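You operate a simulated robot arm through the tools that you are given. There is no shell and no other tool.

You run a simulated two-armed robot. Do the job below in one go: nothing can be reset, and whatever is moved stays where it is left.

TASK
Power up the fitted drive slowly to the voltmeter's green band.
Fine: red button out, unlock, red switch on, supply dial up in small steps; no trip; do not start the motor.

Only the result counts: the job must be done as asked and must still hold three seconds after the hand-in. Knocking over, shifting, dropping, spilling or breaking anything else fails it.

THE ROBOT
Two 7-joint arms with fingered hands on one trunk that stands fixed in place. Base frame: the origin is at the foot of the trunk, x ahead of it, y to its left, z up; the work surface is at about z = 720. Readings come in mm, degrees, newtons and seconds.
The left shoulder is at [50, 214, 869], the right one opposite. With the tool pointing down near the work surface each hand reaches from about 420 to 900 mm from the base axis, measured 20 degrees to its own side. Payload 3 kg a hand.
Tool frame (each hand has its own): the origin (TCP) lies between the finger pads and is the grasp point; the fingertips stand 26 mm ahead of it; z points along the fingers, y is the line along which they close. The gripper opens to 132 mm; its body begins 73 mm behind the TCP. The gripper is a hand of 3 fingers: y runs from the thumb to the fingers, the wrist lies at [0, 0, -229] in the tool frame.
Orientation is that of the tool frame in the base frame, as a unit quaternion [w, x, y, z]. With the fingers straight down and closing along the base's y, the tool's x points along the base's -x, its y along +y and its z along -z.

THE INTERFACE
- The arms move only by the tool step_arm. It takes "left_rows", "right_rows" or both (then of equal length, played together; a hand with none holds still); each is one flat list of numbers, 6 for each row, row after row: the shift along the base's x, y, z in units of 50 mm (1.0 is 50 mm), then the turn, a rotation vector about the base's x, y, z in units of 6 degrees (1.0 is 6 degrees). In form: [dx, dy, dz, wx, wy, wz, dx, dy, dz, wx, wy, wz, ...]. A call has 1 to 20 rows; each row shifts and turns the commanded pose from where the row before left it. A call with a number of a shift or a turn outside -1 to 1 is refused whole. A row lasts 0.2 s, in which the tool goes at most 50 mm and 8.6 degrees; a call with a longer step from one row to the next is refused whole. Where a pose cannot be reached the arm comes as near as it can. A force on the tool above 60 N (or 10 N above the force at the start of the call, whichever is more), or a blocked arm, ends the call early, and 0.2 s more pass. In this call time passes only in rows, and 0.2 s behind the last. It gives the time, the measured TCP pose, the force on the tool (base axes), the opening and the grip force at its end, in the units of the frame above (readings bear some noise), with the torque about the TCP (base axes, N m) and any sound that the robot's microphone picked up.
- Cameras (640 x 400 px; columns grow to the right, rows downward): "scene" is now at [25.7, -30.5, 1482.7]; the picture's right is [-0.35, -0.94, 0.00], its down [-0.66, 0.25, -0.71] and it looks along [0.67, -0.25, -0.70] (base axes); focal length 310 px, centre (320, 200). "left" rides on the left gripper at [-61, 3, -92] in its tool frame; the picture's right is [-0.05, -1.00, 0.00], its down [0.83, -0.04, -0.56] and it looks along [0.55, -0.03, 0.83] (tool axes); focal length 230 px, centre (320, 200). "right" rides on the right gripper at [62, 3, -92] in its tool frame; the picture's right is [-0.05, 1.00, 0.00], its down [-0.83, -0.04, -0.56] and it looks along [-0.55, -0.03, 0.83] (tool axes); focal length 230 px, centre (320, 200). There is no depth. A picture from a camera that has moved, and an enlarged one, comes with that camera's place and axes in the base frame and with its lens. The place of the scene camera against the robot may be out by one fixed shift of up to 12 mm in any direction.
- camera(camera): a new picture of that camera. It takes no simulated time.
- curl_fingers(finger1, finger2, thumb_bend, hand): sets how far each is bent, from 0 (flat) to 1 (curled in); at 0.3 the hand is open as for a grip, at 0.7 the pads meet at the TCP. One left out holds its place. A second passes; each finger stops where it meets its share of the squeeze, and holds until it gets a number again. It is the only way to open and close the hand. It gives what a move gives, with no picture; readings hold the bend of each and the force on the fingers (four entries, about 0 where the hand has none), thumb and palm.
- pan_tilt(pan, tilt): turns the head with the scene camera to pan (to the left, within 86 degrees either way) and tilt (down, from -29 to 69), counted from straight ahead of the robot. It gives what a move gives.
- enlarge(camera, box): a new picture of the part [left, top, right, bottom] of that camera's present view, enlarged. It takes no simulated time.
- close_job(): hands the job in; it is judged then, once.

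Places have to be worked out from the pictures, the camera data and where the tool is seen. Open the grippers and draw the arms clear of the work before you hand the job in, unless the task says otherwise.

The tools are called after "Request:" as name(argument=value, ...) on one line, values as JSON. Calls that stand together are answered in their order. step_arm: Moves the arms, as the interface text tells. Its arguments: {"type":"object","properties":{"left_rows":{"type":"array","items":{"type":"number"}},"right_rows":{"type":"array","items":{"type":"number"}}},"required":[]} The other tools are called the same way: curl_fingers (finger1, finger2, thumb_bend, hand) moves the fingers one by one; pan_tilt (pan, tilt) turns the head that bears the scene camera; camera (camera) takes a picture; enlarge (camera, box) takes an enlarged picture of a part of a camera's view; close_job () hands the job in.

At the start:

```text
time: 0.0
left_tool_pos: [435.8, -11.2, 1186.5]
left_ee_rot: [0.001, 0.202, 0.979, 0.0]
left_contact_force: [0.1, 0.5, 0.4]
left_wrist_torque: [-0.01, -0.01, -0.01]
left_gripper_width: 131.9
left_finger_force: 0.2
left_shape: jaw
left_bend: [0.3, 0.3, 0.3]
left_finger forces: [0.1, 0.0, 0.0, 0.1, 0.0, 0.0]
right_tool_pos: [352.4, -400.6, 1242.2]
right_ee_rot: [0.0, 0.202, 0.979, 0.0]
right_contact_force: [-0.1, -0.7, -0.5]
right_wrist_torque: [-0.03, -0.03, -0.02]
right_gripper_width: 131.7
right_finger_force: 0.1
right_shape: jaw
right_bend: [0.3, 0.3, 0.3]
right_finger forces: [0.0, 0.0, 0.0, 0.0, 0.0, 0.1]
head pan, tilt (commanded): [-20.8, 44.6]
```

scene: 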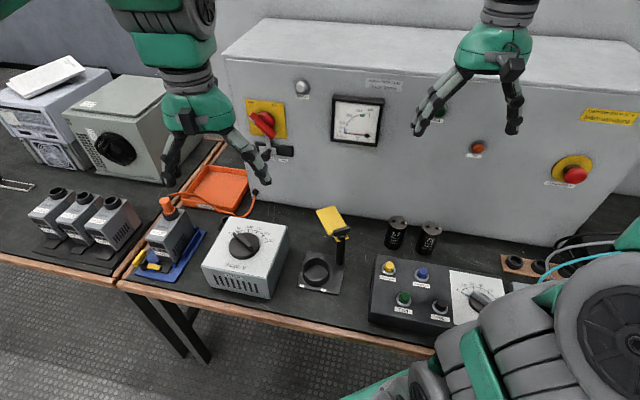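
right: 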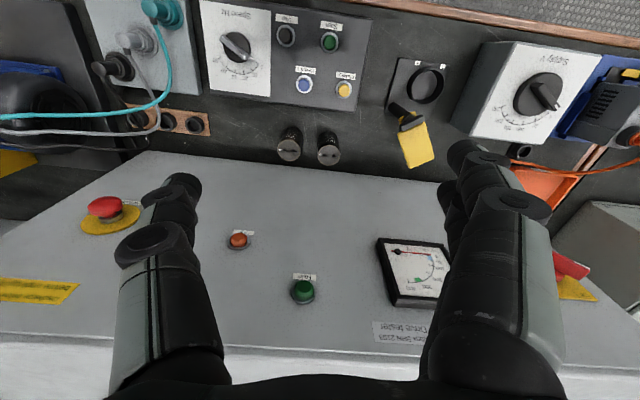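
left: 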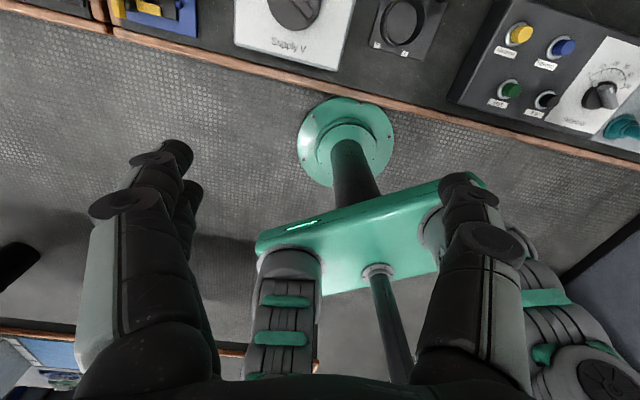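

I start by looking closely at the panel and bench items before moving anything.

Request:
enlarge(camera="scene", box=[220, 60, 420, 185])

Request:
enlarge(camera="scene", box=[420, 80, 640, 220])

Request:
enlarge(camera="scene", box=[120, 180, 360, 330])

Request:
enlarge(camera="scene", box=[340, 200, 580, 350])

Request:
enlarge(camera="right", box=[380, 20, 640, 180])

```text
3.20 times, centred on (320, 122) of scene
camera zoom: at [25.7, -30.5, 1482.7], right [-0.35, -0.94, 0.0], down [-0.66, 0.25, -0.71], along [0.67, -0.25, -0.7], focal length 992 px, centre (320, 448)
```

zoom: 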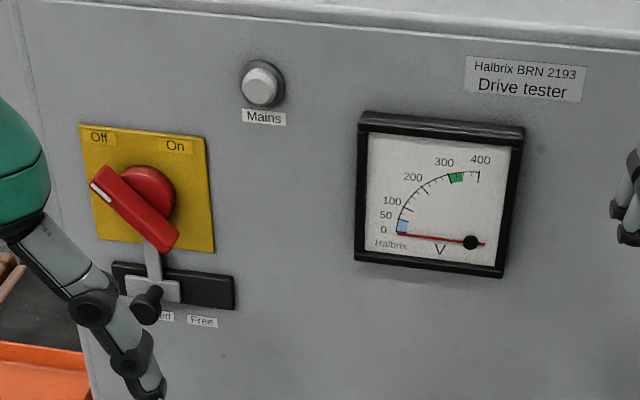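

```text
2.86 times, centred on (530, 150) of scene
camera zoom: at [25.7, -30.5, 1482.7], right [-0.35, -0.94, 0.0], down [-0.66, 0.25, -0.71], along [0.67, -0.25, -0.7], focal length 886 px, centre (-280, 343)
```

zoom: 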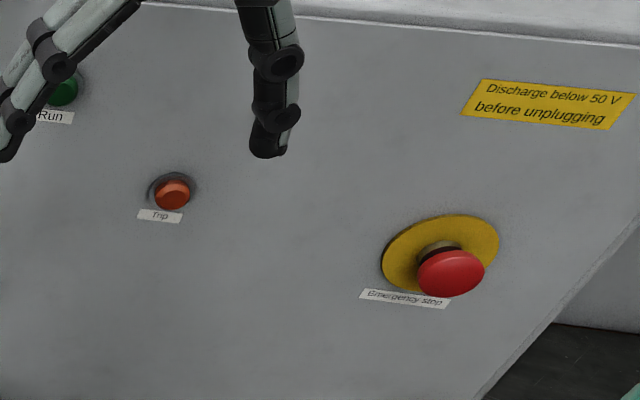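

```text
2.67 times, centred on (240, 255) of scene
camera zoom: at [25.7, -30.5, 1482.7], right [-0.35, -0.94, 0.0], down [-0.66, 0.25, -0.71], along [0.67, -0.25, -0.7], focal length 827 px, centre (533, 53)
```

zoom: 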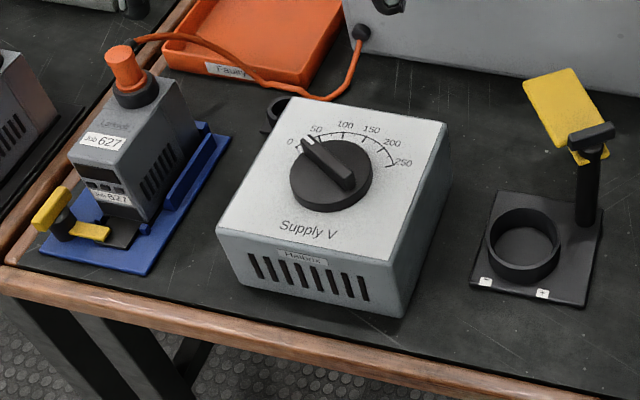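

```text
2.67 times, centred on (460, 275) of scene
camera zoom: at [25.7, -30.5, 1482.7], right [-0.35, -0.94, 0.0], down [-0.66, 0.25, -0.71], along [0.67, -0.25, -0.7], focal length 827 px, centre (-53, 0)
```

zoom: 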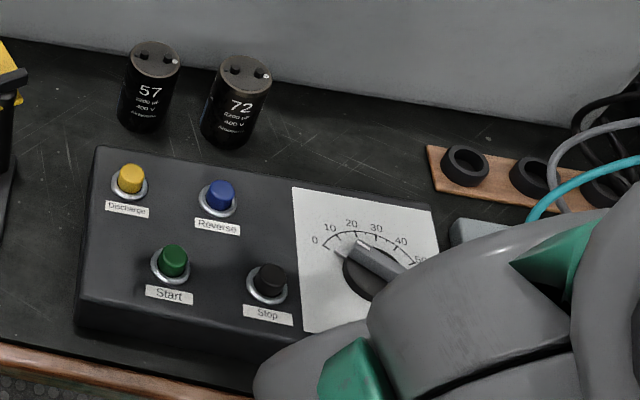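

```text
2.46 times, centred on (510, 100) of right
camera zoom: at [295.4, -372.1, 1334.7], right [0.44, 0.9, 0.0], down [0.75, -0.37, 0.56], along [0.5, -0.25, -0.83], focal length 566 px, centre (-148, 446)
```

zoom: 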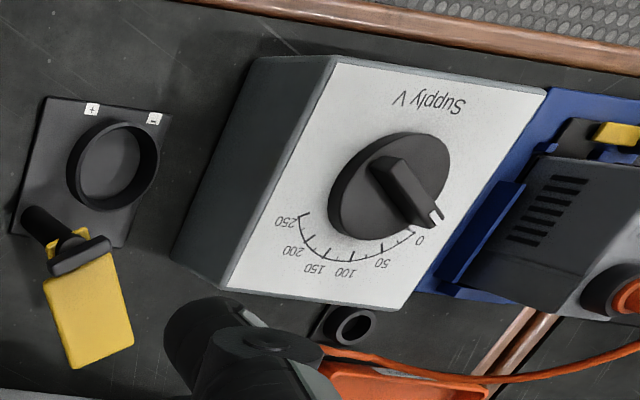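

The panel is turned about 33° to the robot: mains switch near [786,-164,1044], E-stop near [357,-818,1006], supply dial near [565,-19,820]. I enlarge the details further (E-stop marks, switch and lock slide, dial).

Request:
enlarge(camera="scene", box=[540, 140, 612, 185])

Request:
enlarge(camera="scene", box=[236, 90, 316, 170])

Request:
enlarge(camera="scene", box=[205, 215, 295, 305])

Request:
enlarge(camera="right", box=[70, 180, 150, 240])

Request:
enlarge(camera="left", box=[220, 0, 370, 80])

```text
8.89 times, centred on (576, 162) of scene
camera zoom: at [25.7, -30.5, 1482.7], right [-0.35, -0.94, 0.0], down [-0.66, 0.25, -0.71], along [0.67, -0.25, -0.7], focal length 2756 px, centre (-1956, 533)
```

zoom: 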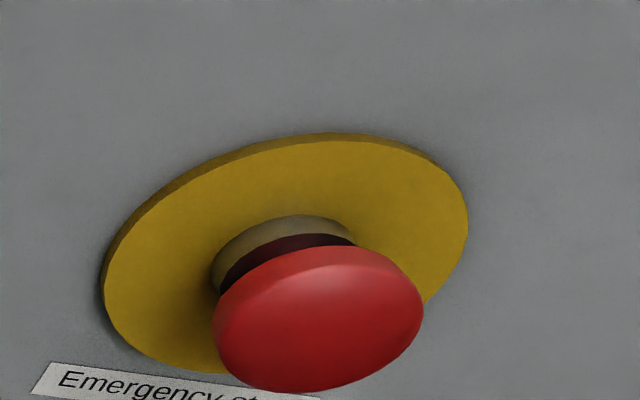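

```text
5.00 times, centred on (276, 130) of scene
camera zoom: at [25.7, -30.5, 1482.7], right [-0.35, -0.94, 0.0], down [-0.66, 0.25, -0.71], along [0.67, -0.25, -0.7], focal length 1550 px, centre (540, 550)
```

zoom: 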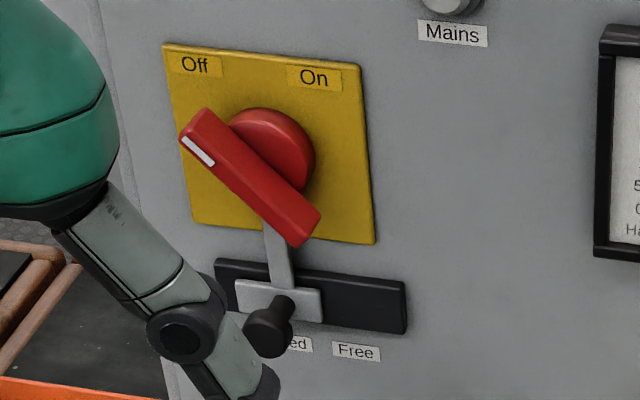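

```text
4.44 times, centred on (250, 260) of scene
camera zoom: at [25.7, -30.5, 1482.7], right [-0.35, -0.94, 0.0], down [-0.66, 0.25, -0.71], along [0.67, -0.25, -0.7], focal length 1378 px, centre (631, -67)
```

zoom: 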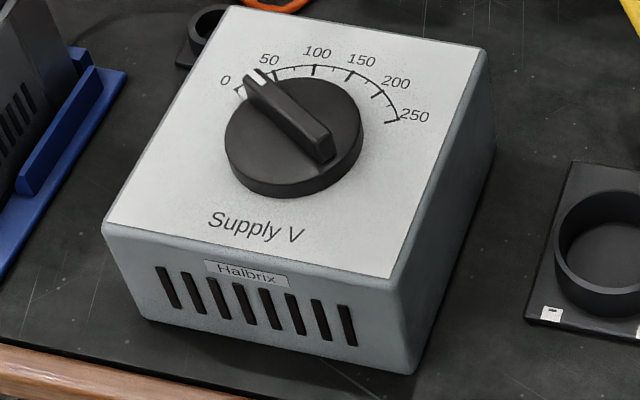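

```text
6.67 times, centred on (110, 210) of right
camera zoom: at [295.4, -372.1, 1334.7], right [0.44, 0.9, 0.0], down [0.75, -0.37, 0.56], along [0.5, -0.25, -0.83], focal length 1534 px, centre (1720, 133)
```

zoom: 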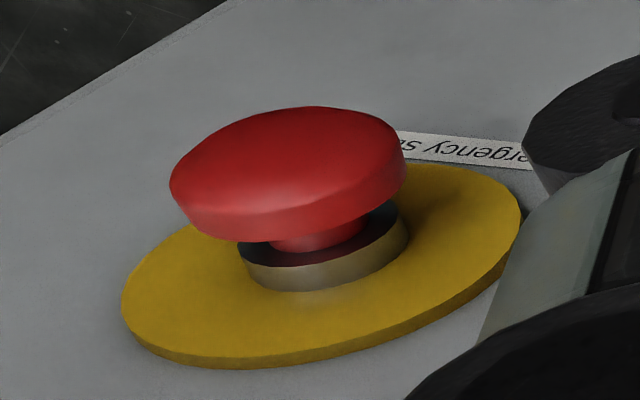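

```text
4.27 times, centred on (295, 40) of left
camera zoom: at [494.8, -32.9, 1279.4], right [-0.35, -0.94, 0.0], down [-0.78, 0.29, 0.56], along [-0.52, 0.19, -0.83], focal length 982 px, centre (427, 883)
```

zoom: 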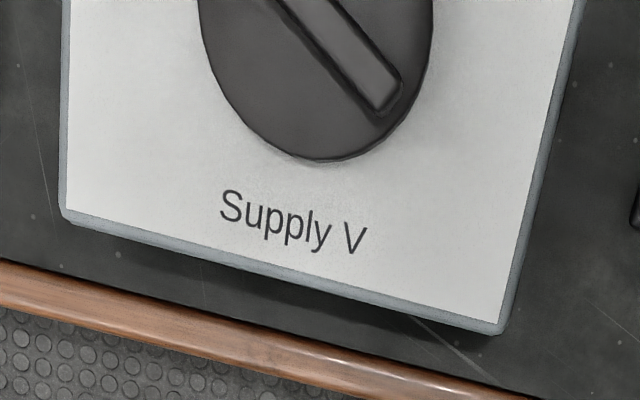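

The supply pointer looks to be at about 0 and the E-stop shows no turn marks. I move the right hand in front of the E-stop, pitching it to point level into the panel, stopping about 150 mm short.

Request:
step_arm(right_rows=[-0.186, -0.495, -0.338, -0.633, -0.964, 0, -0.186, -0.495, -0.338, -0.633, -0.964, 0, -0.186, -0.495, -0.338, -0.633, -0.964, 0, -0.186, -0.495, -0.338, -0.633, -0.964, 0, -0.186, -0.495, -0.338, -0.633, -0.964, 0, -0.186, -0.495, -0.338, -0.633, -0.964, 0, -0.186, -0.495, -0.338, -0.633, -0.964, 0, -0.186, -0.495, -0.338, -0.633, -0.964, 0, -0.186, -0.495, -0.338, -0.633, -0.964, 0, -0.186, -0.495, -0.338, -0.633, -0.964, 0, -0.186, -0.495, -0.338, -0.633, -0.964, 0, -0.186, -0.495, -0.338, -0.633, -0.964, 0, -0.186, -0.495, -0.338, -0.633, -0.964, 0])

```text
time: 2.8
left_tool_pos: [435.6, -9.8, 1186.1]
left_ee_rot: [0.0, 0.203, 0.979, 0.0]
left_contact_force: [-0.5, 1.1, -0.5]
left_wrist_torque: [-0.01, -0.02, -0.05]
left_gripper_width: 131.9
left_finger_force: 0.0
left_shape: jaw
left_bend: [0.3, 0.3, 0.3]
left_finger forces: [0.1, 0.0, 0.0, 0.0, 0.1, 0.0]
right_tool_pos: [282.4, -582.0, 1118.4]
right_ee_rot: [0.399, 0.183, 0.885, -0.158]
right_contact_force: [0.0, 0.5, -0.5]
right_wrist_torque: [-0.02, 0.03, 0.0]
right_gripper_width: 131.9
right_finger_force: 0.1
right_shape: jaw
right_bend: [0.3, 0.3, 0.3]
right_finger forces: [0.1, 0.0, 0.1, 0.0, 0.0, 0.1]
right hand out of reach, approached as far as the arm can: row 8, 9, 10, 11, 12, 13
head pan, tilt (commanded): [-20.8, 44.6]
```

The arm stopped short of the commanded pose; I look at where it is before trying another path.

Request:
camera(camera="scene")

Request:
camera(camera="right")

Request:
step_arm(right_rows=[0, 0, 0, 0, 0, 0])

```text
taken
camera scene: at [25.7, -30.6, 1482.7], right [-0.35, -0.94, 0.0], down [-0.66, 0.25, -0.71], along [0.67, -0.25, -0.7], focal length 310 px, centre (320, 200)
```

scene: 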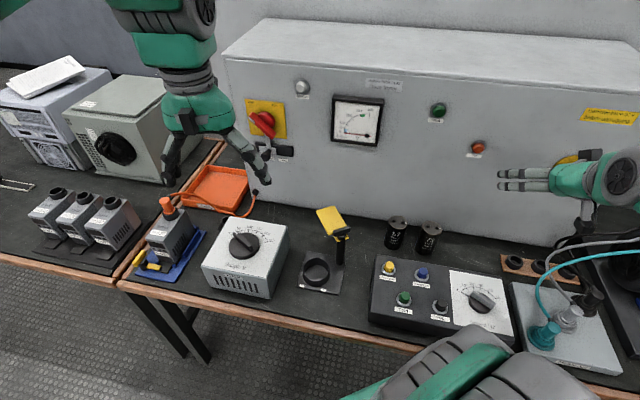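

```text
taken
camera right: at [185.9, -527.0, 1129.8], right [0.48, 0.87, -0.09], down [0.13, 0.03, 0.99], along [0.87, -0.49, -0.1], focal length 230 px, centre (320, 200)
```

right: 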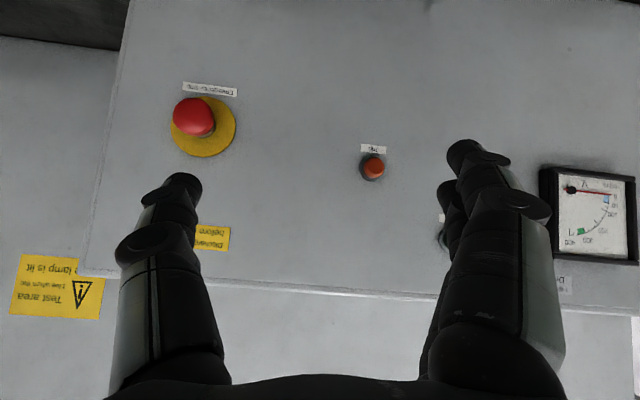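

```text
time: 3.2
left_tool_pos: [436.5, -10.3, 1187.1]
left_ee_rot: [0.001, 0.203, 0.979, 0.0]
left_contact_force: [-0.4, 0.2, 0.5]
left_wrist_torque: [-0.01, 0.03, -0.01]
left_gripper_width: 131.9
left_finger_force: 0.0
left_shape: jaw
left_bend: [0.3, 0.3, 0.3]
left_finger forces: [0.0, 0.0, 0.0, 0.0, 0.0, 0.1]
right_tool_pos: [282.7, -582.3, 1118.9]
right_ee_rot: [0.398, 0.182, 0.885, -0.157]
right_contact_force: [-0.9, -0.2, 0.2]
right_wrist_torque: [-0.01, -0.03, 0.01]
right_gripper_width: 132.3
right_finger_force: 0.0
right_shape: jaw
right_bend: [0.3, 0.3, 0.3]
right_finger forces: [0.1, 0.0, 0.0, 0.1, 0.1, 0.0]
head pan, tilt (commanded): [-20.8, 44.6]
```

The commanded pose was re-based where the arm stopped (pitched about 51°). I try turning further on the spot to see whether the turn or the place is the limit.

Request:
step_arm(right_rows=[0, 0, 0, -0.633, -0.964, 0, 0, 0, 0, -0.633, -0.964, 0])

```text
time: 3.8
left_tool_pos: [435.6, -11.8, 1186.1]
left_ee_rot: [0.0, 0.202, 0.979, 0.0]
left_contact_force: [0.0, 0.1, 0.7]
left_wrist_torque: [0.01, 0.02, -0.02]
left_gripper_width: 132.0
left_finger_force: 0.1
left_shape: jaw
left_bend: [0.3, 0.3, 0.3]
left_finger forces: [0.0, 0.1, 0.1, 0.0, 0.0, 0.1]
right_tool_pos: [284.6, -583.3, 1117.1]
right_ee_rot: [0.398, 0.183, 0.885, -0.158]
right_contact_force: [-0.1, -0.6, 0.2]
right_wrist_torque: [0.01, -0.02, 0.0]
right_gripper_width: 132.0
right_finger_force: 0.1
right_shape: jaw
right_bend: [0.3, 0.3, 0.3]
right_finger forces: [0.0, 0.0, 0.0, 0.1, 0.0, 0.0]
right hand out of reach, approached as far as the arm can: row 1, 2
head pan, tilt (commanded): [-20.8, 44.6]
```

The pitch is the limit here. I turn the head toward the right arm to see how the elbow and wrist lie.

Request:
pan_tilt(pan=-60, tilt=45)

Request:
camera(camera="scene")

```text
time: 4.9
left_tool_pos: [436.8, -11.5, 1187.3]
left_ee_rot: [0.0, 0.203, 0.979, 0.0]
left_contact_force: [-0.4, -0.5, -0.6]
left_wrist_torque: [0.01, -0.01, 0.01]
left_gripper_width: 131.7
left_finger_force: 0.0
left_shape: jaw
left_bend: [0.3, 0.3, 0.3]
left_finger forces: [0.0, 0.0, 0.1, 0.0, 0.1, 0.0]
right_tool_pos: [283.0, -581.8, 1118.5]
right_ee_rot: [0.398, 0.183, 0.885, -0.158]
right_contact_force: [-0.3, 0.5, -0.9]
right_wrist_torque: [0.02, -0.02, 0.02]
right_gripper_width: 132.0
right_finger_force: 0.0
right_shape: jaw
right_bend: [0.3, 0.3, 0.3]
right_finger forces: [0.0, 0.0, 0.0, 0.0, 0.0, 0.1]
head pan, tilt (commanded): [-60.0, 45.0]
```

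```text
taken
camera scene: at [-9.9, -72.0, 1482.2], right [-0.87, -0.5, 0.0], down [-0.35, 0.61, -0.71], along [0.35, -0.61, -0.71], focal length 310 px, centre (320, 200)
```

scene: 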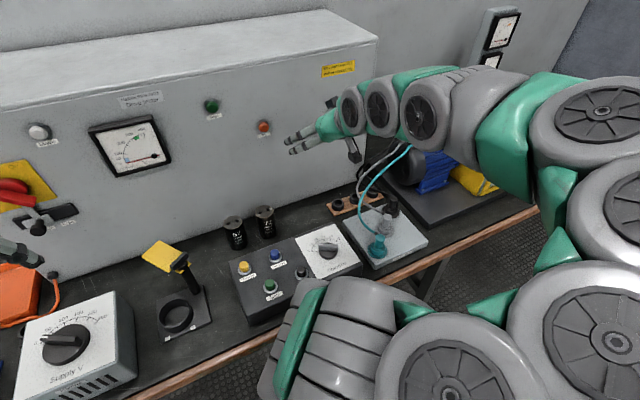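

The forearm comes in from the outer right. I move the hand toward the E-stop at the present tilt first, then test the pitch again there.

Request:
step_arm(right_rows=[-0.2, -0.6, -0.4, 0, 0, 0, -0.2, -0.6, -0.4, 0, 0, 0, -0.2, -0.6, -0.4, 0, 0, 0, -0.2, -0.6, -0.4, 0, 0, 0, 0, 0, 0, -0.633, -0.964, 0, 0, 0, 0, -0.633, -0.964, 0])

```text
time: 6.3
left_tool_pos: [436.5, -11.3, 1186.7]
left_ee_rot: [0.0, 0.202, 0.979, 0.0]
left_contact_force: [0.3, -0.3, 0.0]
left_wrist_torque: [-0.01, -0.01, -0.01]
left_gripper_width: 131.8
left_finger_force: 0.1
left_shape: jaw
left_bend: [0.3, 0.3, 0.3]
left_finger forces: [0.0, 0.0, 0.1, 0.0, 0.0, 0.0]
right_tool_pos: [242.6, -702.7, 1037.7]
right_ee_rot: [0.498, 0.172, 0.827, -0.196]
right_contact_force: [-1.3, 0.1, 0.6]
right_wrist_torque: [-0.03, 0.0, -0.01]
right_gripper_width: 131.8
right_finger_force: 0.1
right_shape: jaw
right_bend: [0.3, 0.3, 0.3]
right_finger forces: [0.0, 0.1, 0.0, 0.0, 0.0, 0.1]
head pan, tilt (commanded): [-60.0, 45.0]
```

That worked: the pitch is now about 65°. I keep turning at this place toward level.

Request:
step_arm(right_rows=[0, 0, 0, -0.549, -0.836, 0, 0, 0, 0, -0.549, -0.836, 0, 0, 0, 0, -0.549, -0.836, 0, 0, 0, 0, -0.549, -0.836, 0])

Request:
camera(camera="scene")

Request:
camera(camera="right")

```text
time: 7.3
left_tool_pos: [436.0, -12.2, 1187.0]
left_ee_rot: [0.001, 0.202, 0.979, 0.0]
left_contact_force: [-0.3, -0.9, 0.0]
left_wrist_torque: [0.03, -0.02, -0.03]
left_gripper_width: 131.7
left_finger_force: 0.1
left_shape: jaw
left_bend: [0.3, 0.3, 0.3]
left_finger forces: [0.0, 0.0, 0.0, 0.0, 0.0, 0.1]
right_tool_pos: [254.2, -710.2, 1057.6]
right_ee_rot: [0.521, 0.172, 0.809, -0.212]
right_contact_force: [-0.2, 0.7, 0.0]
right_wrist_torque: [-0.02, -0.01, 0.01]
right_gripper_width: 132.2
right_finger_force: 0.0
right_shape: jaw
right_bend: [0.3, 0.3, 0.3]
right_finger forces: [0.0, 0.0, 0.0, 0.1, 0.1, 0.0]
right hand out of reach, approached as far as the arm can: row 1, 2, 3, 4
head pan, tilt (commanded): [-60.0, 45.0]
```

```text
taken
camera scene: at [-9.9, -72.0, 1482.2], right [-0.87, -0.5, 0.0], down [-0.35, 0.61, -0.71], along [0.35, -0.61, -0.71], focal length 310 px, centre (320, 200)
```

scene: 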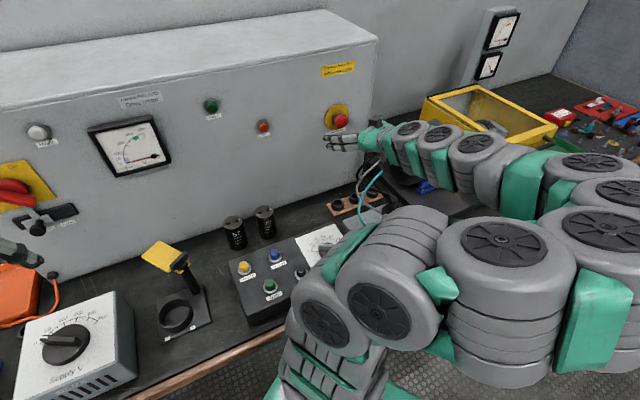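

```text
taken
camera right: at [159.4, -654.6, 1035.0], right [0.52, 0.85, -0.12], down [-0.12, 0.21, 0.97], along [0.85, -0.49, 0.21], focal length 230 px, centre (320, 200)
```

right: 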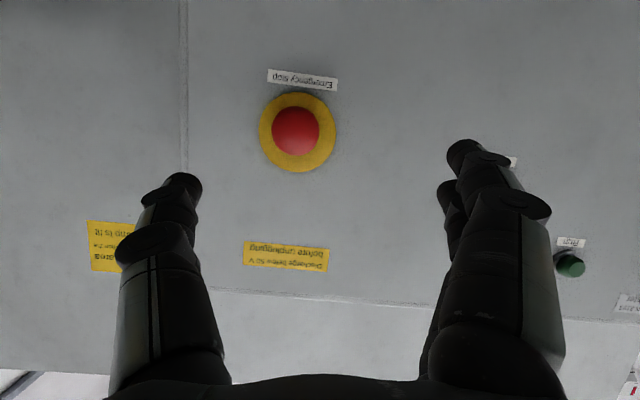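

The hand is now only ~22° below level, with the E-stop disc triangulated at about [357,-805,1018], knob ~42 mm wide. I shift in front of the knob and try to level the hand further.

Request:
step_arm(right_rows=[0.06, -0.32, -0.4, 0, 0, 0, 0.06, -0.32, -0.4, 0, 0, 0, 0, 0, 0, -0.549, -0.836, 0, 0, 0, 0, -0.549, -0.836, 0])

Request:
camera(camera="right")

```text
time: 8.3
left_tool_pos: [436.1, -10.8, 1187.2]
left_ee_rot: [0.0, 0.202, 0.979, -0.001]
left_contact_force: [-0.4, 0.0, -0.3]
left_wrist_torque: [0.01, -0.04, 0.01]
left_gripper_width: 131.8
left_finger_force: 0.0
left_shape: jaw
left_bend: [0.3, 0.3, 0.3]
left_finger forces: [0.0, 0.0, 0.0, 0.0, 0.0, 0.0]
right_tool_pos: [270.8, -730.2, 1029.7]
right_ee_rot: [0.513, 0.175, 0.813, -0.213]
right_contact_force: [-0.1, -0.1, -0.5]
right_wrist_torque: [0.02, -0.03, -0.03]
right_gripper_width: 132.0
right_finger_force: 0.0
right_shape: jaw
right_bend: [0.3, 0.3, 0.3]
right_finger forces: [0.1, 0.0, 0.0, 0.0, 0.0, 0.0]
right hand out of reach, approached as far as the arm can: row 1, 2, 3, 4
head pan, tilt (commanded): [-60.0, 45.0]
```

```text
taken
camera right: at [176.3, -673.3, 1008.2], right [0.52, 0.84, -0.12], down [-0.1, 0.2, 0.97], along [0.85, -0.5, 0.19], focal length 230 px, centre (320, 200)
```

right: 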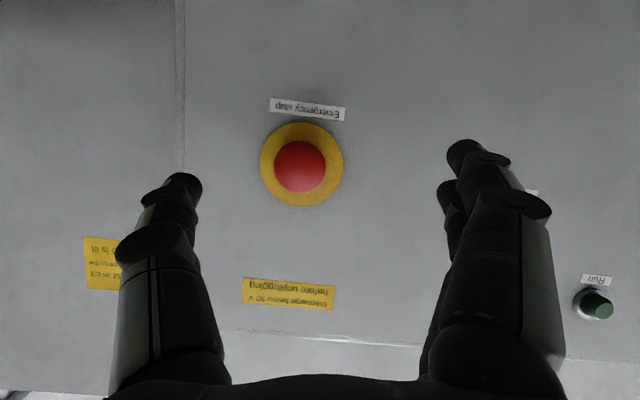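

The limit seems to be the elbow fold (wrist at least ~466 mm from the shoulder), so I yaw the hand ~16° so it comes in more from the right, and shift right, then level it.

Request:
step_arm(right_rows=[-0.05, -0.35, -0.1, 0, 0, 0.9, -0.05, -0.35, -0.1, 0, 0, 0.9, 0, 0, 0, -0.15, -0.4, 0.9, 0, 0, 0, -0.3, -0.9, 0, 0, 0, 0, -0.3, -0.9, 0, 0, 0, 0, -0.3, -0.9, 0])

Request:
camera(camera="right")

```text
time: 9.7
left_tool_pos: [435.7, -11.7, 1187.0]
left_ee_rot: [0.001, 0.203, 0.979, 0.0]
left_contact_force: [0.0, 0.7, 0.0]
left_wrist_torque: [0.0, -0.01, 0.0]
left_gripper_width: 131.6
left_finger_force: 0.1
left_shape: jaw
left_bend: [0.3, 0.3, 0.3]
left_finger forces: [0.0, 0.0, 0.0, 0.0, 0.0, 0.0]
right_tool_pos: [296.8, -736.7, 1060.8]
right_ee_rot: [0.512, 0.108, 0.836, -0.163]
right_contact_force: [0.7, 1.1, -0.8]
right_wrist_torque: [0.0, 0.01, -0.02]
right_gripper_width: 131.8
right_finger_force: 0.3
right_shape: jaw
right_bend: [0.3, 0.3, 0.3]
right_finger forces: [0.0, 0.0, 0.0, 0.0, 0.1, 0.0]
right hand out of reach, approached as far as the arm can: row 1, 2, 3, 4, 5, 6
head pan, tilt (commanded): [-60.0, 45.0]
```

```text
taken
camera right: at [193.2, -695.9, 1045.1], right [0.37, 0.92, -0.12], down [-0.1, 0.16, 0.98], along [0.92, -0.35, 0.15], focal length 230 px, centre (320, 200)
```

right: 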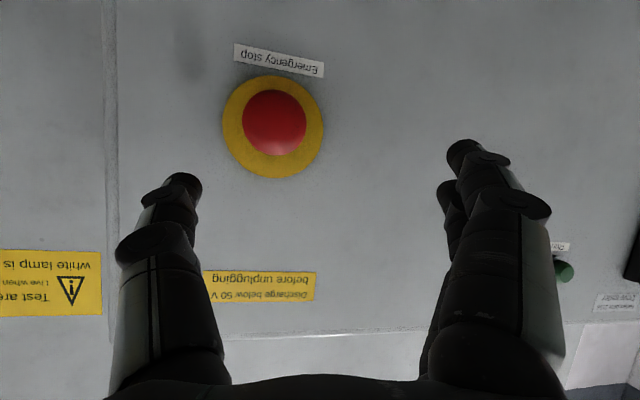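

The hand still sits ~25° nose-down, which is good enough to grip the knob from its two sides. Knob axis is at about [327,-786,1019], so I shift to straight in front of it.

Request:
step_arm(right_rows=[0.03, -0.32, -0.43, 0, 0, 0, 0.03, -0.32, -0.43, 0, 0, 0])

Request:
camera(camera="right")

```text
time: 10.3
left_tool_pos: [436.5, -11.5, 1186.6]
left_ee_rot: [-0.001, 0.202, 0.979, 0.0]
left_contact_force: [0.7, -1.0, -0.6]
left_wrist_torque: [0.0, 0.01, -0.01]
left_gripper_width: 132.1
left_finger_force: 0.0
left_shape: jaw
left_bend: [0.3, 0.3, 0.3]
left_finger forces: [0.0, 0.1, 0.0, 0.0, 0.0, 0.1]
right_tool_pos: [312.6, -755.4, 1040.4]
right_ee_rot: [0.503, 0.114, 0.841, -0.165]
right_contact_force: [-0.5, -0.1, 0.1]
right_wrist_torque: [0.01, -0.01, -0.02]
right_gripper_width: 131.8
right_finger_force: 0.0
right_shape: jaw
right_bend: [0.3, 0.3, 0.3]
right_finger forces: [0.0, 0.0, 0.0, 0.1, 0.0, 0.0]
right hand out of reach, approached as far as the arm can: row 1, 2
head pan, tilt (commanded): [-60.0, 45.0]
```

```text
taken
camera right: at [208.5, -712.5, 1026.0], right [0.38, 0.92, -0.12], down [-0.08, 0.16, 0.98], along [0.92, -0.37, 0.13], focal length 230 px, centre (320, 200)
```

right: 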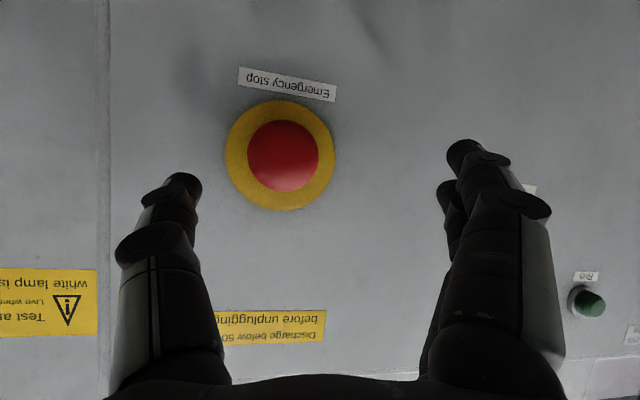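

The arm is sliding along some joint limit. I let the nose drop ~12° and try the same shift again to see if that frees it.

Request:
step_arm(right_rows=[-0.2, 0.1, 0, 0.4, 0.9, 0, -0.2, -0.2, -0.2, 0.4, 0.9, 0, 0, -0.3, -0.2, 0, 0, 0])

Request:
camera(camera="scene")

```text
time: 11.1
left_tool_pos: [435.8, -11.5, 1186.2]
left_ee_rot: [0.0, 0.203, 0.979, 0.0]
left_contact_force: [-0.3, -0.7, 0.6]
left_wrist_torque: [0.03, -0.01, 0.02]
left_gripper_width: 132.2
left_finger_force: 0.1
left_shape: jaw
left_bend: [0.3, 0.3, 0.3]
left_finger forces: [0.1, 0.0, 0.0, 0.0, 0.0, 0.1]
right_tool_pos: [293.0, -775.2, 1019.7]
right_ee_rot: [0.427, 0.115, 0.886, -0.139]
right_contact_force: [0.0, 0.2, -0.7]
right_wrist_torque: [0.0, 0.02, -0.01]
right_gripper_width: 132.0
right_finger_force: 0.0
right_shape: jaw
right_bend: [0.3, 0.3, 0.3]
right_finger forces: [0.0, 0.1, 0.0, 0.0, 0.0, 0.1]
head pan, tilt (commanded): [-60.0, 45.0]
```

```text
taken
camera scene: at [-10.0, -72.1, 1482.2], right [-0.87, -0.5, 0.0], down [-0.35, 0.61, -0.71], along [0.35, -0.61, -0.71], focal length 310 px, centre (320, 200)
```

scene: 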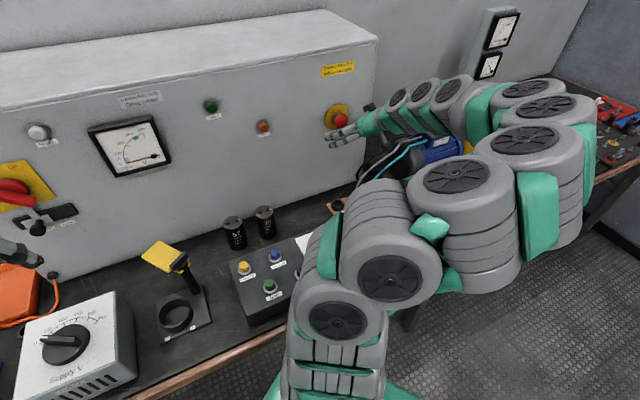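

That pose was reached exactly (about 37° nose-down, 70 mm out from the panel). I check the hand camera to line up with the knob.

Request:
camera(camera="right")

Request:
enlarge(camera="scene", box=[290, 70, 410, 160])

```text
taken
camera right: at [187.5, -733.6, 1026.5], right [0.35, 0.93, -0.11], down [0.09, 0.08, 0.99], along [0.93, -0.36, -0.06], focal length 230 px, centre (320, 200)
```

right: 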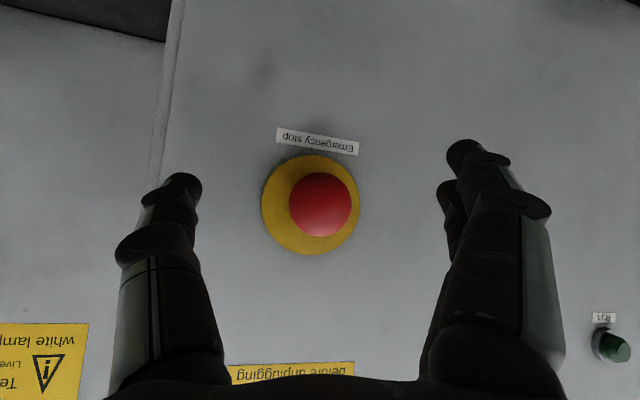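

```text
4.44 times, centred on (350, 115) of scene
camera zoom: at [-10.0, -72.1, 1482.2], right [-0.87, -0.5, 0.0], down [-0.35, 0.61, -0.71], along [0.35, -0.61, -0.71], focal length 1378 px, centre (187, 578)
```

zoom: 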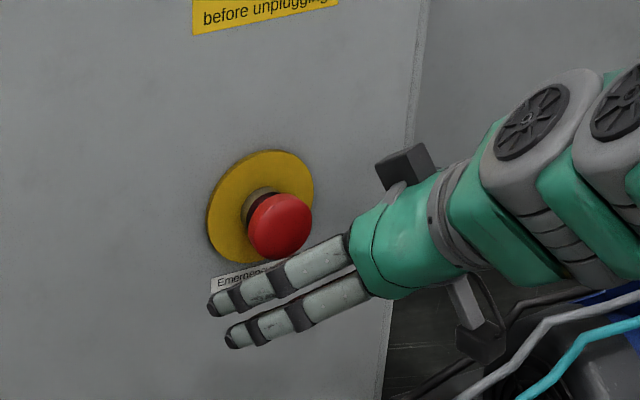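

The knob sits right on the camera-to-TCP line. The hand is yawed ~12° off the panel normal, which would put the thumb tip too near the panel, so I yaw it back before going in.

Request:
step_arm(right_rows=[0, 0, 0, 0, 0, -1, 0, 0, 0, 0, 0, -1])

Request:
camera(camera="right")

```text
time: 11.7
left_tool_pos: [436.2, -11.9, 1187.0]
left_ee_rot: [0.001, 0.203, 0.979, 0.0]
left_contact_force: [0.3, -0.3, -0.6]
left_wrist_torque: [0.01, 0.0, 0.01]
left_gripper_width: 132.4
left_finger_force: 0.0
left_shape: jaw
left_bend: [0.3, 0.3, 0.3]
left_finger forces: [0.1, 0.0, 0.2, 0.0, 0.0, 0.0]
right_tool_pos: [293.6, -774.2, 1019.4]
right_ee_rot: [0.408, 0.206, 0.87, -0.182]
right_contact_force: [-0.4, 0.0, 0.1]
right_wrist_torque: [0.01, -0.01, -0.03]
right_gripper_width: 132.1
right_finger_force: 0.1
right_shape: jaw
right_bend: [0.3, 0.3, 0.3]
right_finger forces: [0.0, 0.0, 0.0, 0.1, 0.1, 0.0]
head pan, tilt (commanded): [-60.0, 45.0]
```

```text
taken
camera right: at [198.2, -712.5, 1026.1], right [0.54, 0.84, -0.11], down [0.11, 0.06, 0.99], along [0.84, -0.55, -0.06], focal length 230 px, centre (320, 200)
```

right: 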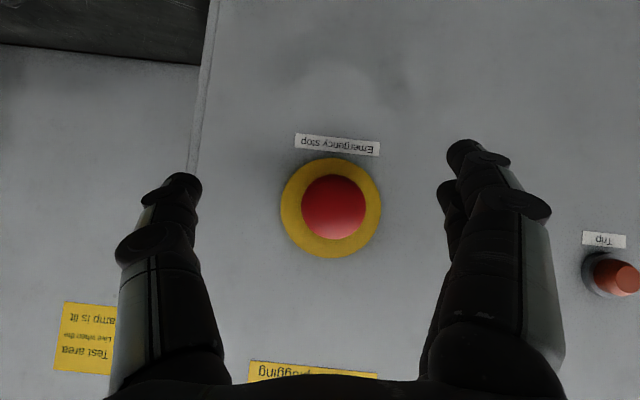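

Now the hand camera looks square at the panel; knob axis at about [327,-786,1020]. I move in ~35 mm so the TCP lies at the knob head, tips ~15 mm off the panel.

Request:
step_arm(right_rows=[0.17, -0.02, 0, 0, 0, 0, 0.17, -0.07, 0, 0, 0, 0, 0.17, -0.08, 0, 0, 0, 0, 0.15, -0.08, 0.02, 0, 0, 0])

Request:
camera(camera="right")

Request:
enlarge(camera="scene", box=[290, 70, 410, 160])

```text
time: 12.7
left_tool_pos: [436.4, -11.8, 1188.0]
left_ee_rot: [0.001, 0.202, 0.979, 0.0]
left_contact_force: [-0.1, 0.6, -0.3]
left_wrist_torque: [-0.01, -0.02, -0.01]
left_gripper_width: 131.8
left_finger_force: 0.0
left_shape: jaw
left_bend: [0.3, 0.3, 0.3]
left_finger forces: [0.0, 0.1, 0.0, 0.0, 0.0, 0.0]
right_tool_pos: [324.2, -786.5, 1020.3]
right_ee_rot: [0.41, 0.207, 0.869, -0.183]
right_contact_force: [0.6, 0.8, 0.2]
right_wrist_torque: [-0.01, 0.01, 0.0]
right_gripper_width: 131.9
right_finger_force: 0.0
right_shape: jaw
right_bend: [0.3, 0.3, 0.3]
right_finger forces: [0.0, 0.1, 0.0, 0.0, 0.1, 0.1]
head pan, tilt (commanded): [-60.0, 45.0]
```

```text
taken
camera right: at [230.8, -725.2, 1027.2], right [0.54, 0.84, -0.11], down [0.11, 0.06, 0.99], along [0.84, -0.54, -0.06], focal length 230 px, centre (320, 200)
```

right: 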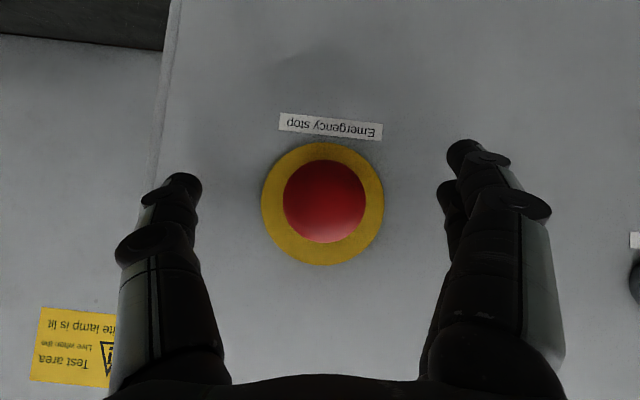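

```text
4.44 times, centred on (350, 115) of scene
camera zoom: at [-9.9, -72.0, 1482.2], right [-0.87, -0.5, 0.0], down [-0.35, 0.61, -0.71], along [0.35, -0.61, -0.71], focal length 1378 px, centre (187, 578)
```

zoom: 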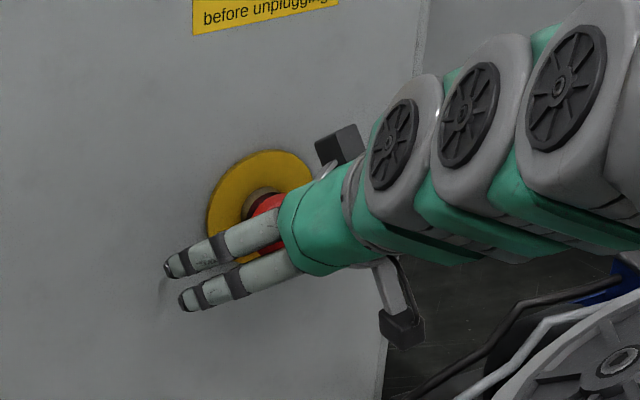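

The knob rim is ~41 mm wide and ~5 mm beyond the TCP. I go in 9 mm more so the pads reach just behind the rim, then close the fingers.

Request:
step_arm(right_rows=[0.08, -0.05, 0, 0, 0, 0, 0.08, -0.05, 0, 0, 0, 0])

Request:
curl_fingers(hand="right", finger1=0.5, finger2=0.5, thumb_bend=0.5)

Request:
camera(camera="right")

```text
time: 13.3
left_tool_pos: [436.6, -12.3, 1185.4]
left_ee_rot: [0.0, 0.203, 0.979, 0.0]
left_contact_force: [0.6, 0.1, 0.2]
left_wrist_torque: [-0.03, -0.02, 0.0]
left_gripper_width: 132.0
left_finger_force: 0.2
left_shape: jaw
left_bend: [0.3, 0.3, 0.3]
left_finger forces: [0.0, 0.0, 0.1, 0.0, 0.1, 0.1]
right_tool_pos: [333.0, -792.1, 1019.6]
right_ee_rot: [0.409, 0.207, 0.87, -0.183]
right_contact_force: [-0.1, -0.1, -0.5]
right_wrist_torque: [-0.02, -0.07, 0.0]
right_gripper_width: 131.9
right_finger_force: 0.0
right_shape: jaw
right_bend: [0.3, 0.3, 0.3]
right_finger forces: [0.0, 0.1, 0.0, 0.0, 0.0, 0.1]
head pan, tilt (commanded): [-60.0, 45.0]
```

```text
time: 14.3
left_tool_pos: [436.3, -10.5, 1186.9]
left_ee_rot: [0.0, 0.203, 0.979, 0.0]
left_contact_force: [0.7, 0.3, -0.5]
left_wrist_torque: [0.05, -0.02, -0.01]
left_gripper_width: 131.9
left_finger_force: 0.2
left_shape: jaw
left_bend: [0.3, 0.3, 0.3]
left_finger forces: [0.0, 0.0, 0.0, 0.1, 0.0, 0.0]
right_tool_pos: [332.8, -791.4, 1021.1]
right_ee_rot: [0.41, 0.205, 0.87, -0.182]
right_contact_force: [-0.7, -0.8, 0.4]
right_wrist_torque: [0.0, -0.01, 0.0]
right_gripper_width: 68.6
right_finger_force: 0.1
right_shape: fingers
right_bend: [0.5, 0.5, 0.5]
right_finger forces: [0.0, 0.1, 0.1, 0.1, 0.0, 0.0]
head pan, tilt (commanded): [-60.0, 45.0]
```

```text
taken
camera right: at [239.0, -730.2, 1027.2], right [0.54, 0.84, -0.11], down [0.11, 0.06, 0.99], along [0.84, -0.54, -0.06], focal length 230 px, centre (320, 200)
```

right: 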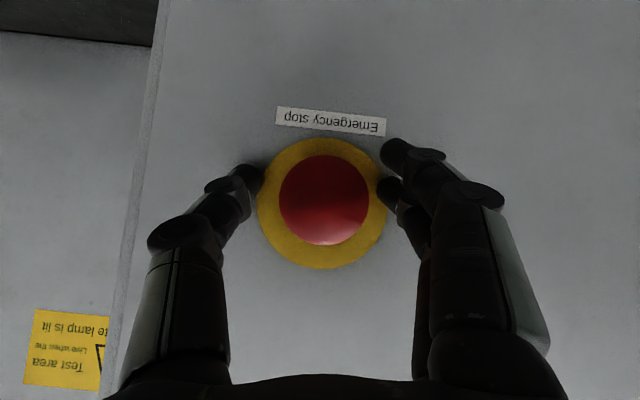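

The fingers straddle the knob evenly (68 mm open). I close them onto it.

Request:
curl_fingers(hand="right", finger1=0.7, finger2=0.7, thumb_bend=0.7)

Request:
camera(camera="right")

Request:
enlarge(camera="scene", box=[290, 70, 410, 160])

```text
time: 15.3
left_tool_pos: [435.6, -12.4, 1185.4]
left_ee_rot: [0.001, 0.203, 0.979, -0.001]
left_contact_force: [0.0, -0.4, 0.0]
left_wrist_torque: [0.0, -0.03, -0.01]
left_gripper_width: 131.7
left_finger_force: 0.0
left_shape: jaw
left_bend: [0.3, 0.3, 0.3]
left_finger forces: [0.0, 0.0, 0.0, 0.0, 0.1, 0.0]
right_tool_pos: [332.2, -791.8, 1020.2]
right_ee_rot: [0.409, 0.206, 0.87, -0.182]
right_contact_force: [-0.1, -3.6, -6.8]
right_wrist_torque: [0.03, 0.09, -0.08]
right_gripper_width: 26.5
right_finger_force: 11.6
right_shape: fingers
right_bend: [0.64, 0.65, 0.65]
right_finger forces: [5.1, 5.0, 0.0, 0.1, 12.8, 0.0]
head pan, tilt (commanded): [-60.0, 45.0]
```

```text
taken
camera right: at [238.9, -730.3, 1026.9], right [0.54, 0.84, -0.11], down [0.11, 0.06, 0.99], along [0.84, -0.54, -0.06], focal length 230 px, centre (320, 200)
```

right: 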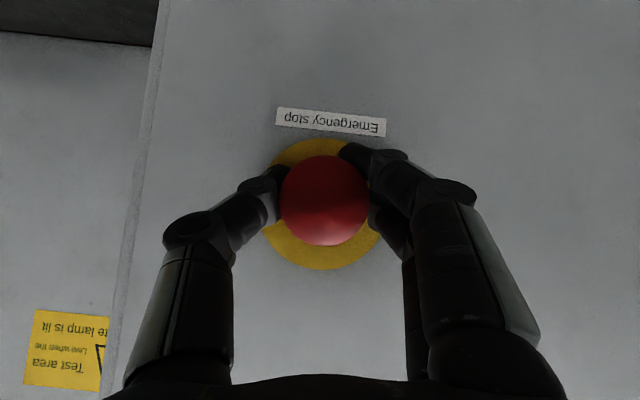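

```text
4.44 times, centred on (350, 115) of scene
camera zoom: at [-9.9, -72.2, 1482.2], right [-0.87, -0.5, 0.0], down [-0.35, 0.61, -0.71], along [0.35, -0.61, -0.71], focal length 1378 px, centre (187, 578)
```

zoom: 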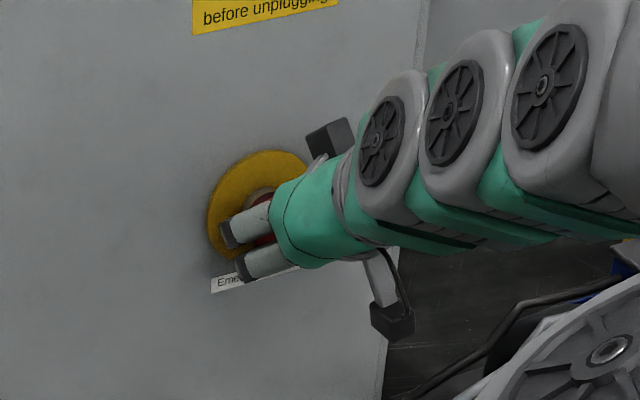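

The fingertips have closed behind the red head (11.6 N). I pull straight out along the panel normal in small steps and watch the force and any sound.

Request:
step_arm(right_rows=[-0.084, 0.055, 0, 0, 0, 0, -0.084, 0.055, 0, 0, 0, 0])

Request:
camera(camera="right")

```text
time: 15.9
left_tool_pos: [436.3, -13.1, 1187.7]
left_ee_rot: [-0.001, 0.202, 0.979, 0.0]
left_contact_force: [-0.2, -0.4, -0.7]
left_wrist_torque: [0.01, 0.0, 0.0]
left_gripper_width: 131.9
left_finger_force: 0.1
left_shape: jaw
left_bend: [0.3, 0.3, 0.3]
left_finger forces: [0.0, 0.0, 0.1, 0.1, 0.0, 0.1]
right_tool_pos: [323.9, -786.1, 1019.9]
right_ee_rot: [0.41, 0.206, 0.87, -0.182]
right_contact_force: [-0.6, -4.0, -7.8]
right_wrist_torque: [0.08, 0.02, -0.08]
right_gripper_width: 26.4
right_finger_force: 12.4
right_shape: fingers
right_bend: [0.64, 0.65, 0.65]
right_finger forces: [5.3, 5.5, 0.0, 0.0, 13.2, 0.0]
head pan, tilt (commanded): [-60.0, 45.0]
```

```text
taken
camera right: at [230.5, -724.2, 1026.9], right [0.54, 0.84, -0.11], down [0.11, 0.06, 0.99], along [0.84, -0.54, -0.06], focal length 230 px, centre (320, 200)
```

right: 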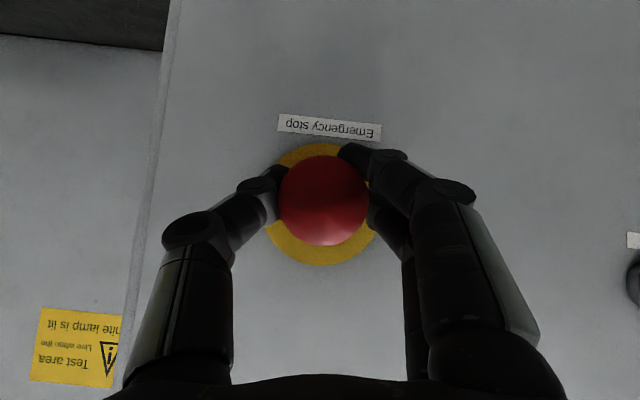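

The red head stayed the same size while the yellow disc shrank, so the button has come out ~10 mm with the hand. I pull a little more to find the stop.

Request:
step_arm(right_rows=[-0.05, 0.033, 0, 0, 0, 0, -0.05, 0.033, 0, 0, 0, 0])

Request:
camera(camera="right")

```text
time: 16.5
left_tool_pos: [435.3, -11.0, 1187.7]
left_ee_rot: [0.0, 0.203, 0.979, 0.0]
left_contact_force: [-0.7, 0.7, 0.6]
left_wrist_torque: [0.02, -0.02, -0.01]
left_gripper_width: 131.8
left_finger_force: 0.1
left_shape: jaw
left_bend: [0.3, 0.3, 0.3]
left_finger forces: [0.1, 0.0, 0.0, 0.1, 0.0, 0.0]
right_tool_pos: [320.2, -783.5, 1019.5]
right_ee_rot: [0.411, 0.205, 0.87, -0.182]
right_contact_force: [3.2, -8.0, -8.9]
right_wrist_torque: [0.01, 0.05, -0.09]
right_gripper_width: 26.8
right_finger_force: 13.5
right_shape: fingers
right_bend: [0.64, 0.65, 0.65]
right_finger forces: [5.4, 6.3, 0.1, 0.0, 14.1, 0.0]
head pan, tilt (commanded): [-60.0, 45.0]
```

```text
taken
camera right: at [226.1, -721.2, 1026.9], right [0.54, 0.84, -0.11], down [0.11, 0.06, 0.99], along [0.84, -0.54, -0.06], focal length 230 px, centre (320, 200)
```

right: 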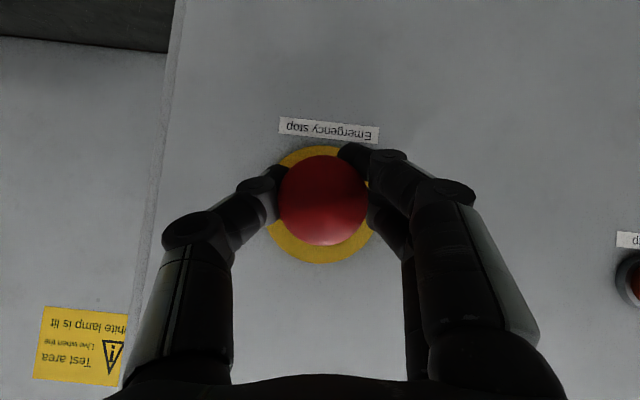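

A pull of ~5 N now builds up, so it is likely near its stop. One more small tug, then I release and see whether it stays out.

Request:
step_arm(right_rows=[-0.05, 0.033, 0, 0, 0, 0])

Request:
camera(camera="right")

```text
time: 16.9
left_tool_pos: [435.3, -10.9, 1187.3]
left_ee_rot: [0.001, 0.202, 0.979, 0.0]
left_contact_force: [0.0, 0.0, -0.1]
left_wrist_torque: [-0.01, -0.02, -0.07]
left_gripper_width: 132.1
left_finger_force: 0.0
left_shape: jaw
left_bend: [0.3, 0.3, 0.3]
left_finger forces: [0.0, 0.0, 0.1, 0.0, 0.0, 0.1]
right_tool_pos: [319.1, -781.0, 1020.2]
right_ee_rot: [0.411, 0.205, 0.87, -0.182]
right_contact_force: [20.0, -19.5, -10.5]
right_wrist_torque: [-0.05, 0.01, -0.14]
right_gripper_width: 27.5
right_finger_force: 15.9
right_shape: fingers
right_bend: [0.64, 0.64, 0.64]
right_finger forces: [5.7, 11.3, 0.0, 0.1, 14.5, 0.0]
head pan, tilt (commanded): [-60.0, 45.0]
```

```text
taken
camera right: at [225.0, -719.5, 1027.0], right [0.54, 0.84, -0.11], down [0.1, 0.06, 0.99], along [0.84, -0.54, -0.06], focal length 230 px, centre (320, 200)
```

right: 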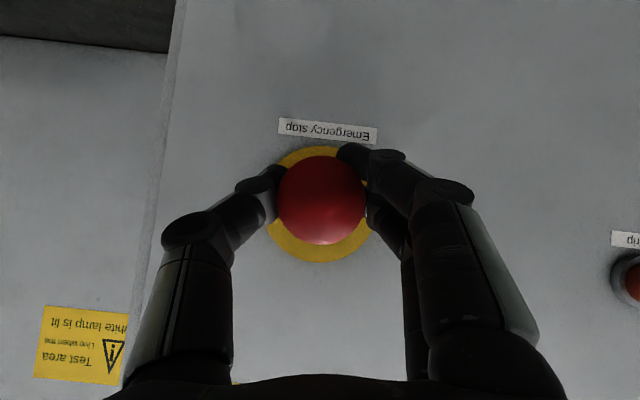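

The button is hard against its outer stop (~27 N). I ease off 2 mm and open the fingers.

Request:
step_arm(right_rows=[0.035, -0.023, 0, 0, 0, 0])

Request:
curl_fingers(hand="right", finger1=0.3, finger2=0.3, thumb_bend=0.3)

Request:
camera(camera="right")

```text
time: 17.3
left_tool_pos: [437.1, -11.5, 1186.1]
left_ee_rot: [-0.001, 0.202, 0.979, -0.001]
left_contact_force: [-0.5, -0.3, -0.7]
left_wrist_torque: [0.03, 0.01, 0.01]
left_gripper_width: 132.0
left_finger_force: 0.0
left_shape: jaw
left_bend: [0.3, 0.3, 0.3]
left_finger forces: [0.0, 0.1, 0.0, 0.0, 0.0, 0.1]
right_tool_pos: [319.4, -781.7, 1021.0]
right_ee_rot: [0.41, 0.207, 0.87, -0.183]
right_contact_force: [11.3, -7.7, -6.2]
right_wrist_torque: [-0.02, 0.03, -0.05]
right_gripper_width: 27.0
right_finger_force: 12.9
right_shape: fingers
right_bend: [0.64, 0.64, 0.65]
right_finger forces: [5.9, 8.6, 0.0, 0.1, 11.6, 0.0]
head pan, tilt (commanded): [-60.0, 45.0]
```

```text
time: 18.3
left_tool_pos: [434.5, -12.4, 1186.6]
left_ee_rot: [0.0, 0.202, 0.979, 0.0]
left_contact_force: [0.5, -0.9, -0.2]
left_wrist_torque: [0.0, 0.0, 0.02]
left_gripper_width: 132.1
left_finger_force: 0.1
left_shape: jaw
left_bend: [0.3, 0.3, 0.3]
left_finger forces: [0.0, 0.0, 0.0, 0.0, 0.1, 0.0]
right_tool_pos: [318.1, -782.3, 1019.8]
right_ee_rot: [0.41, 0.206, 0.87, -0.182]
right_contact_force: [-0.6, -0.7, -0.3]
right_wrist_torque: [0.0, 0.02, -0.01]
right_gripper_width: 133.9
right_finger_force: 0.0
right_shape: fingers
right_bend: [0.3, 0.3, 0.3]
right_finger forces: [0.0, 0.1, 0.1, 0.1, 0.0, 0.0]
head pan, tilt (commanded): [-60.0, 45.0]
```

```text
taken
camera right: at [225.2, -720.5, 1027.2], right [0.54, 0.84, -0.11], down [0.11, 0.06, 0.99], along [0.84, -0.54, -0.06], focal length 230 px, centre (320, 200)
```

right: 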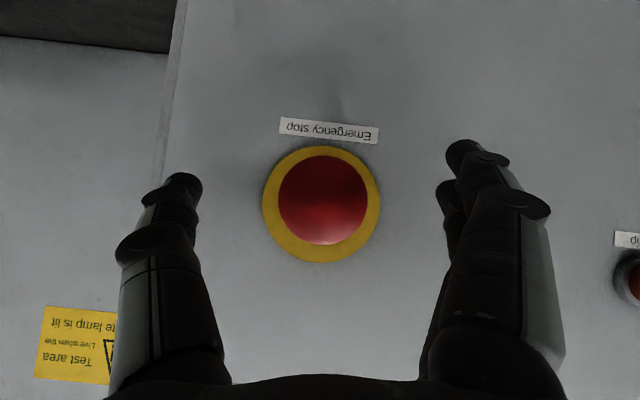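

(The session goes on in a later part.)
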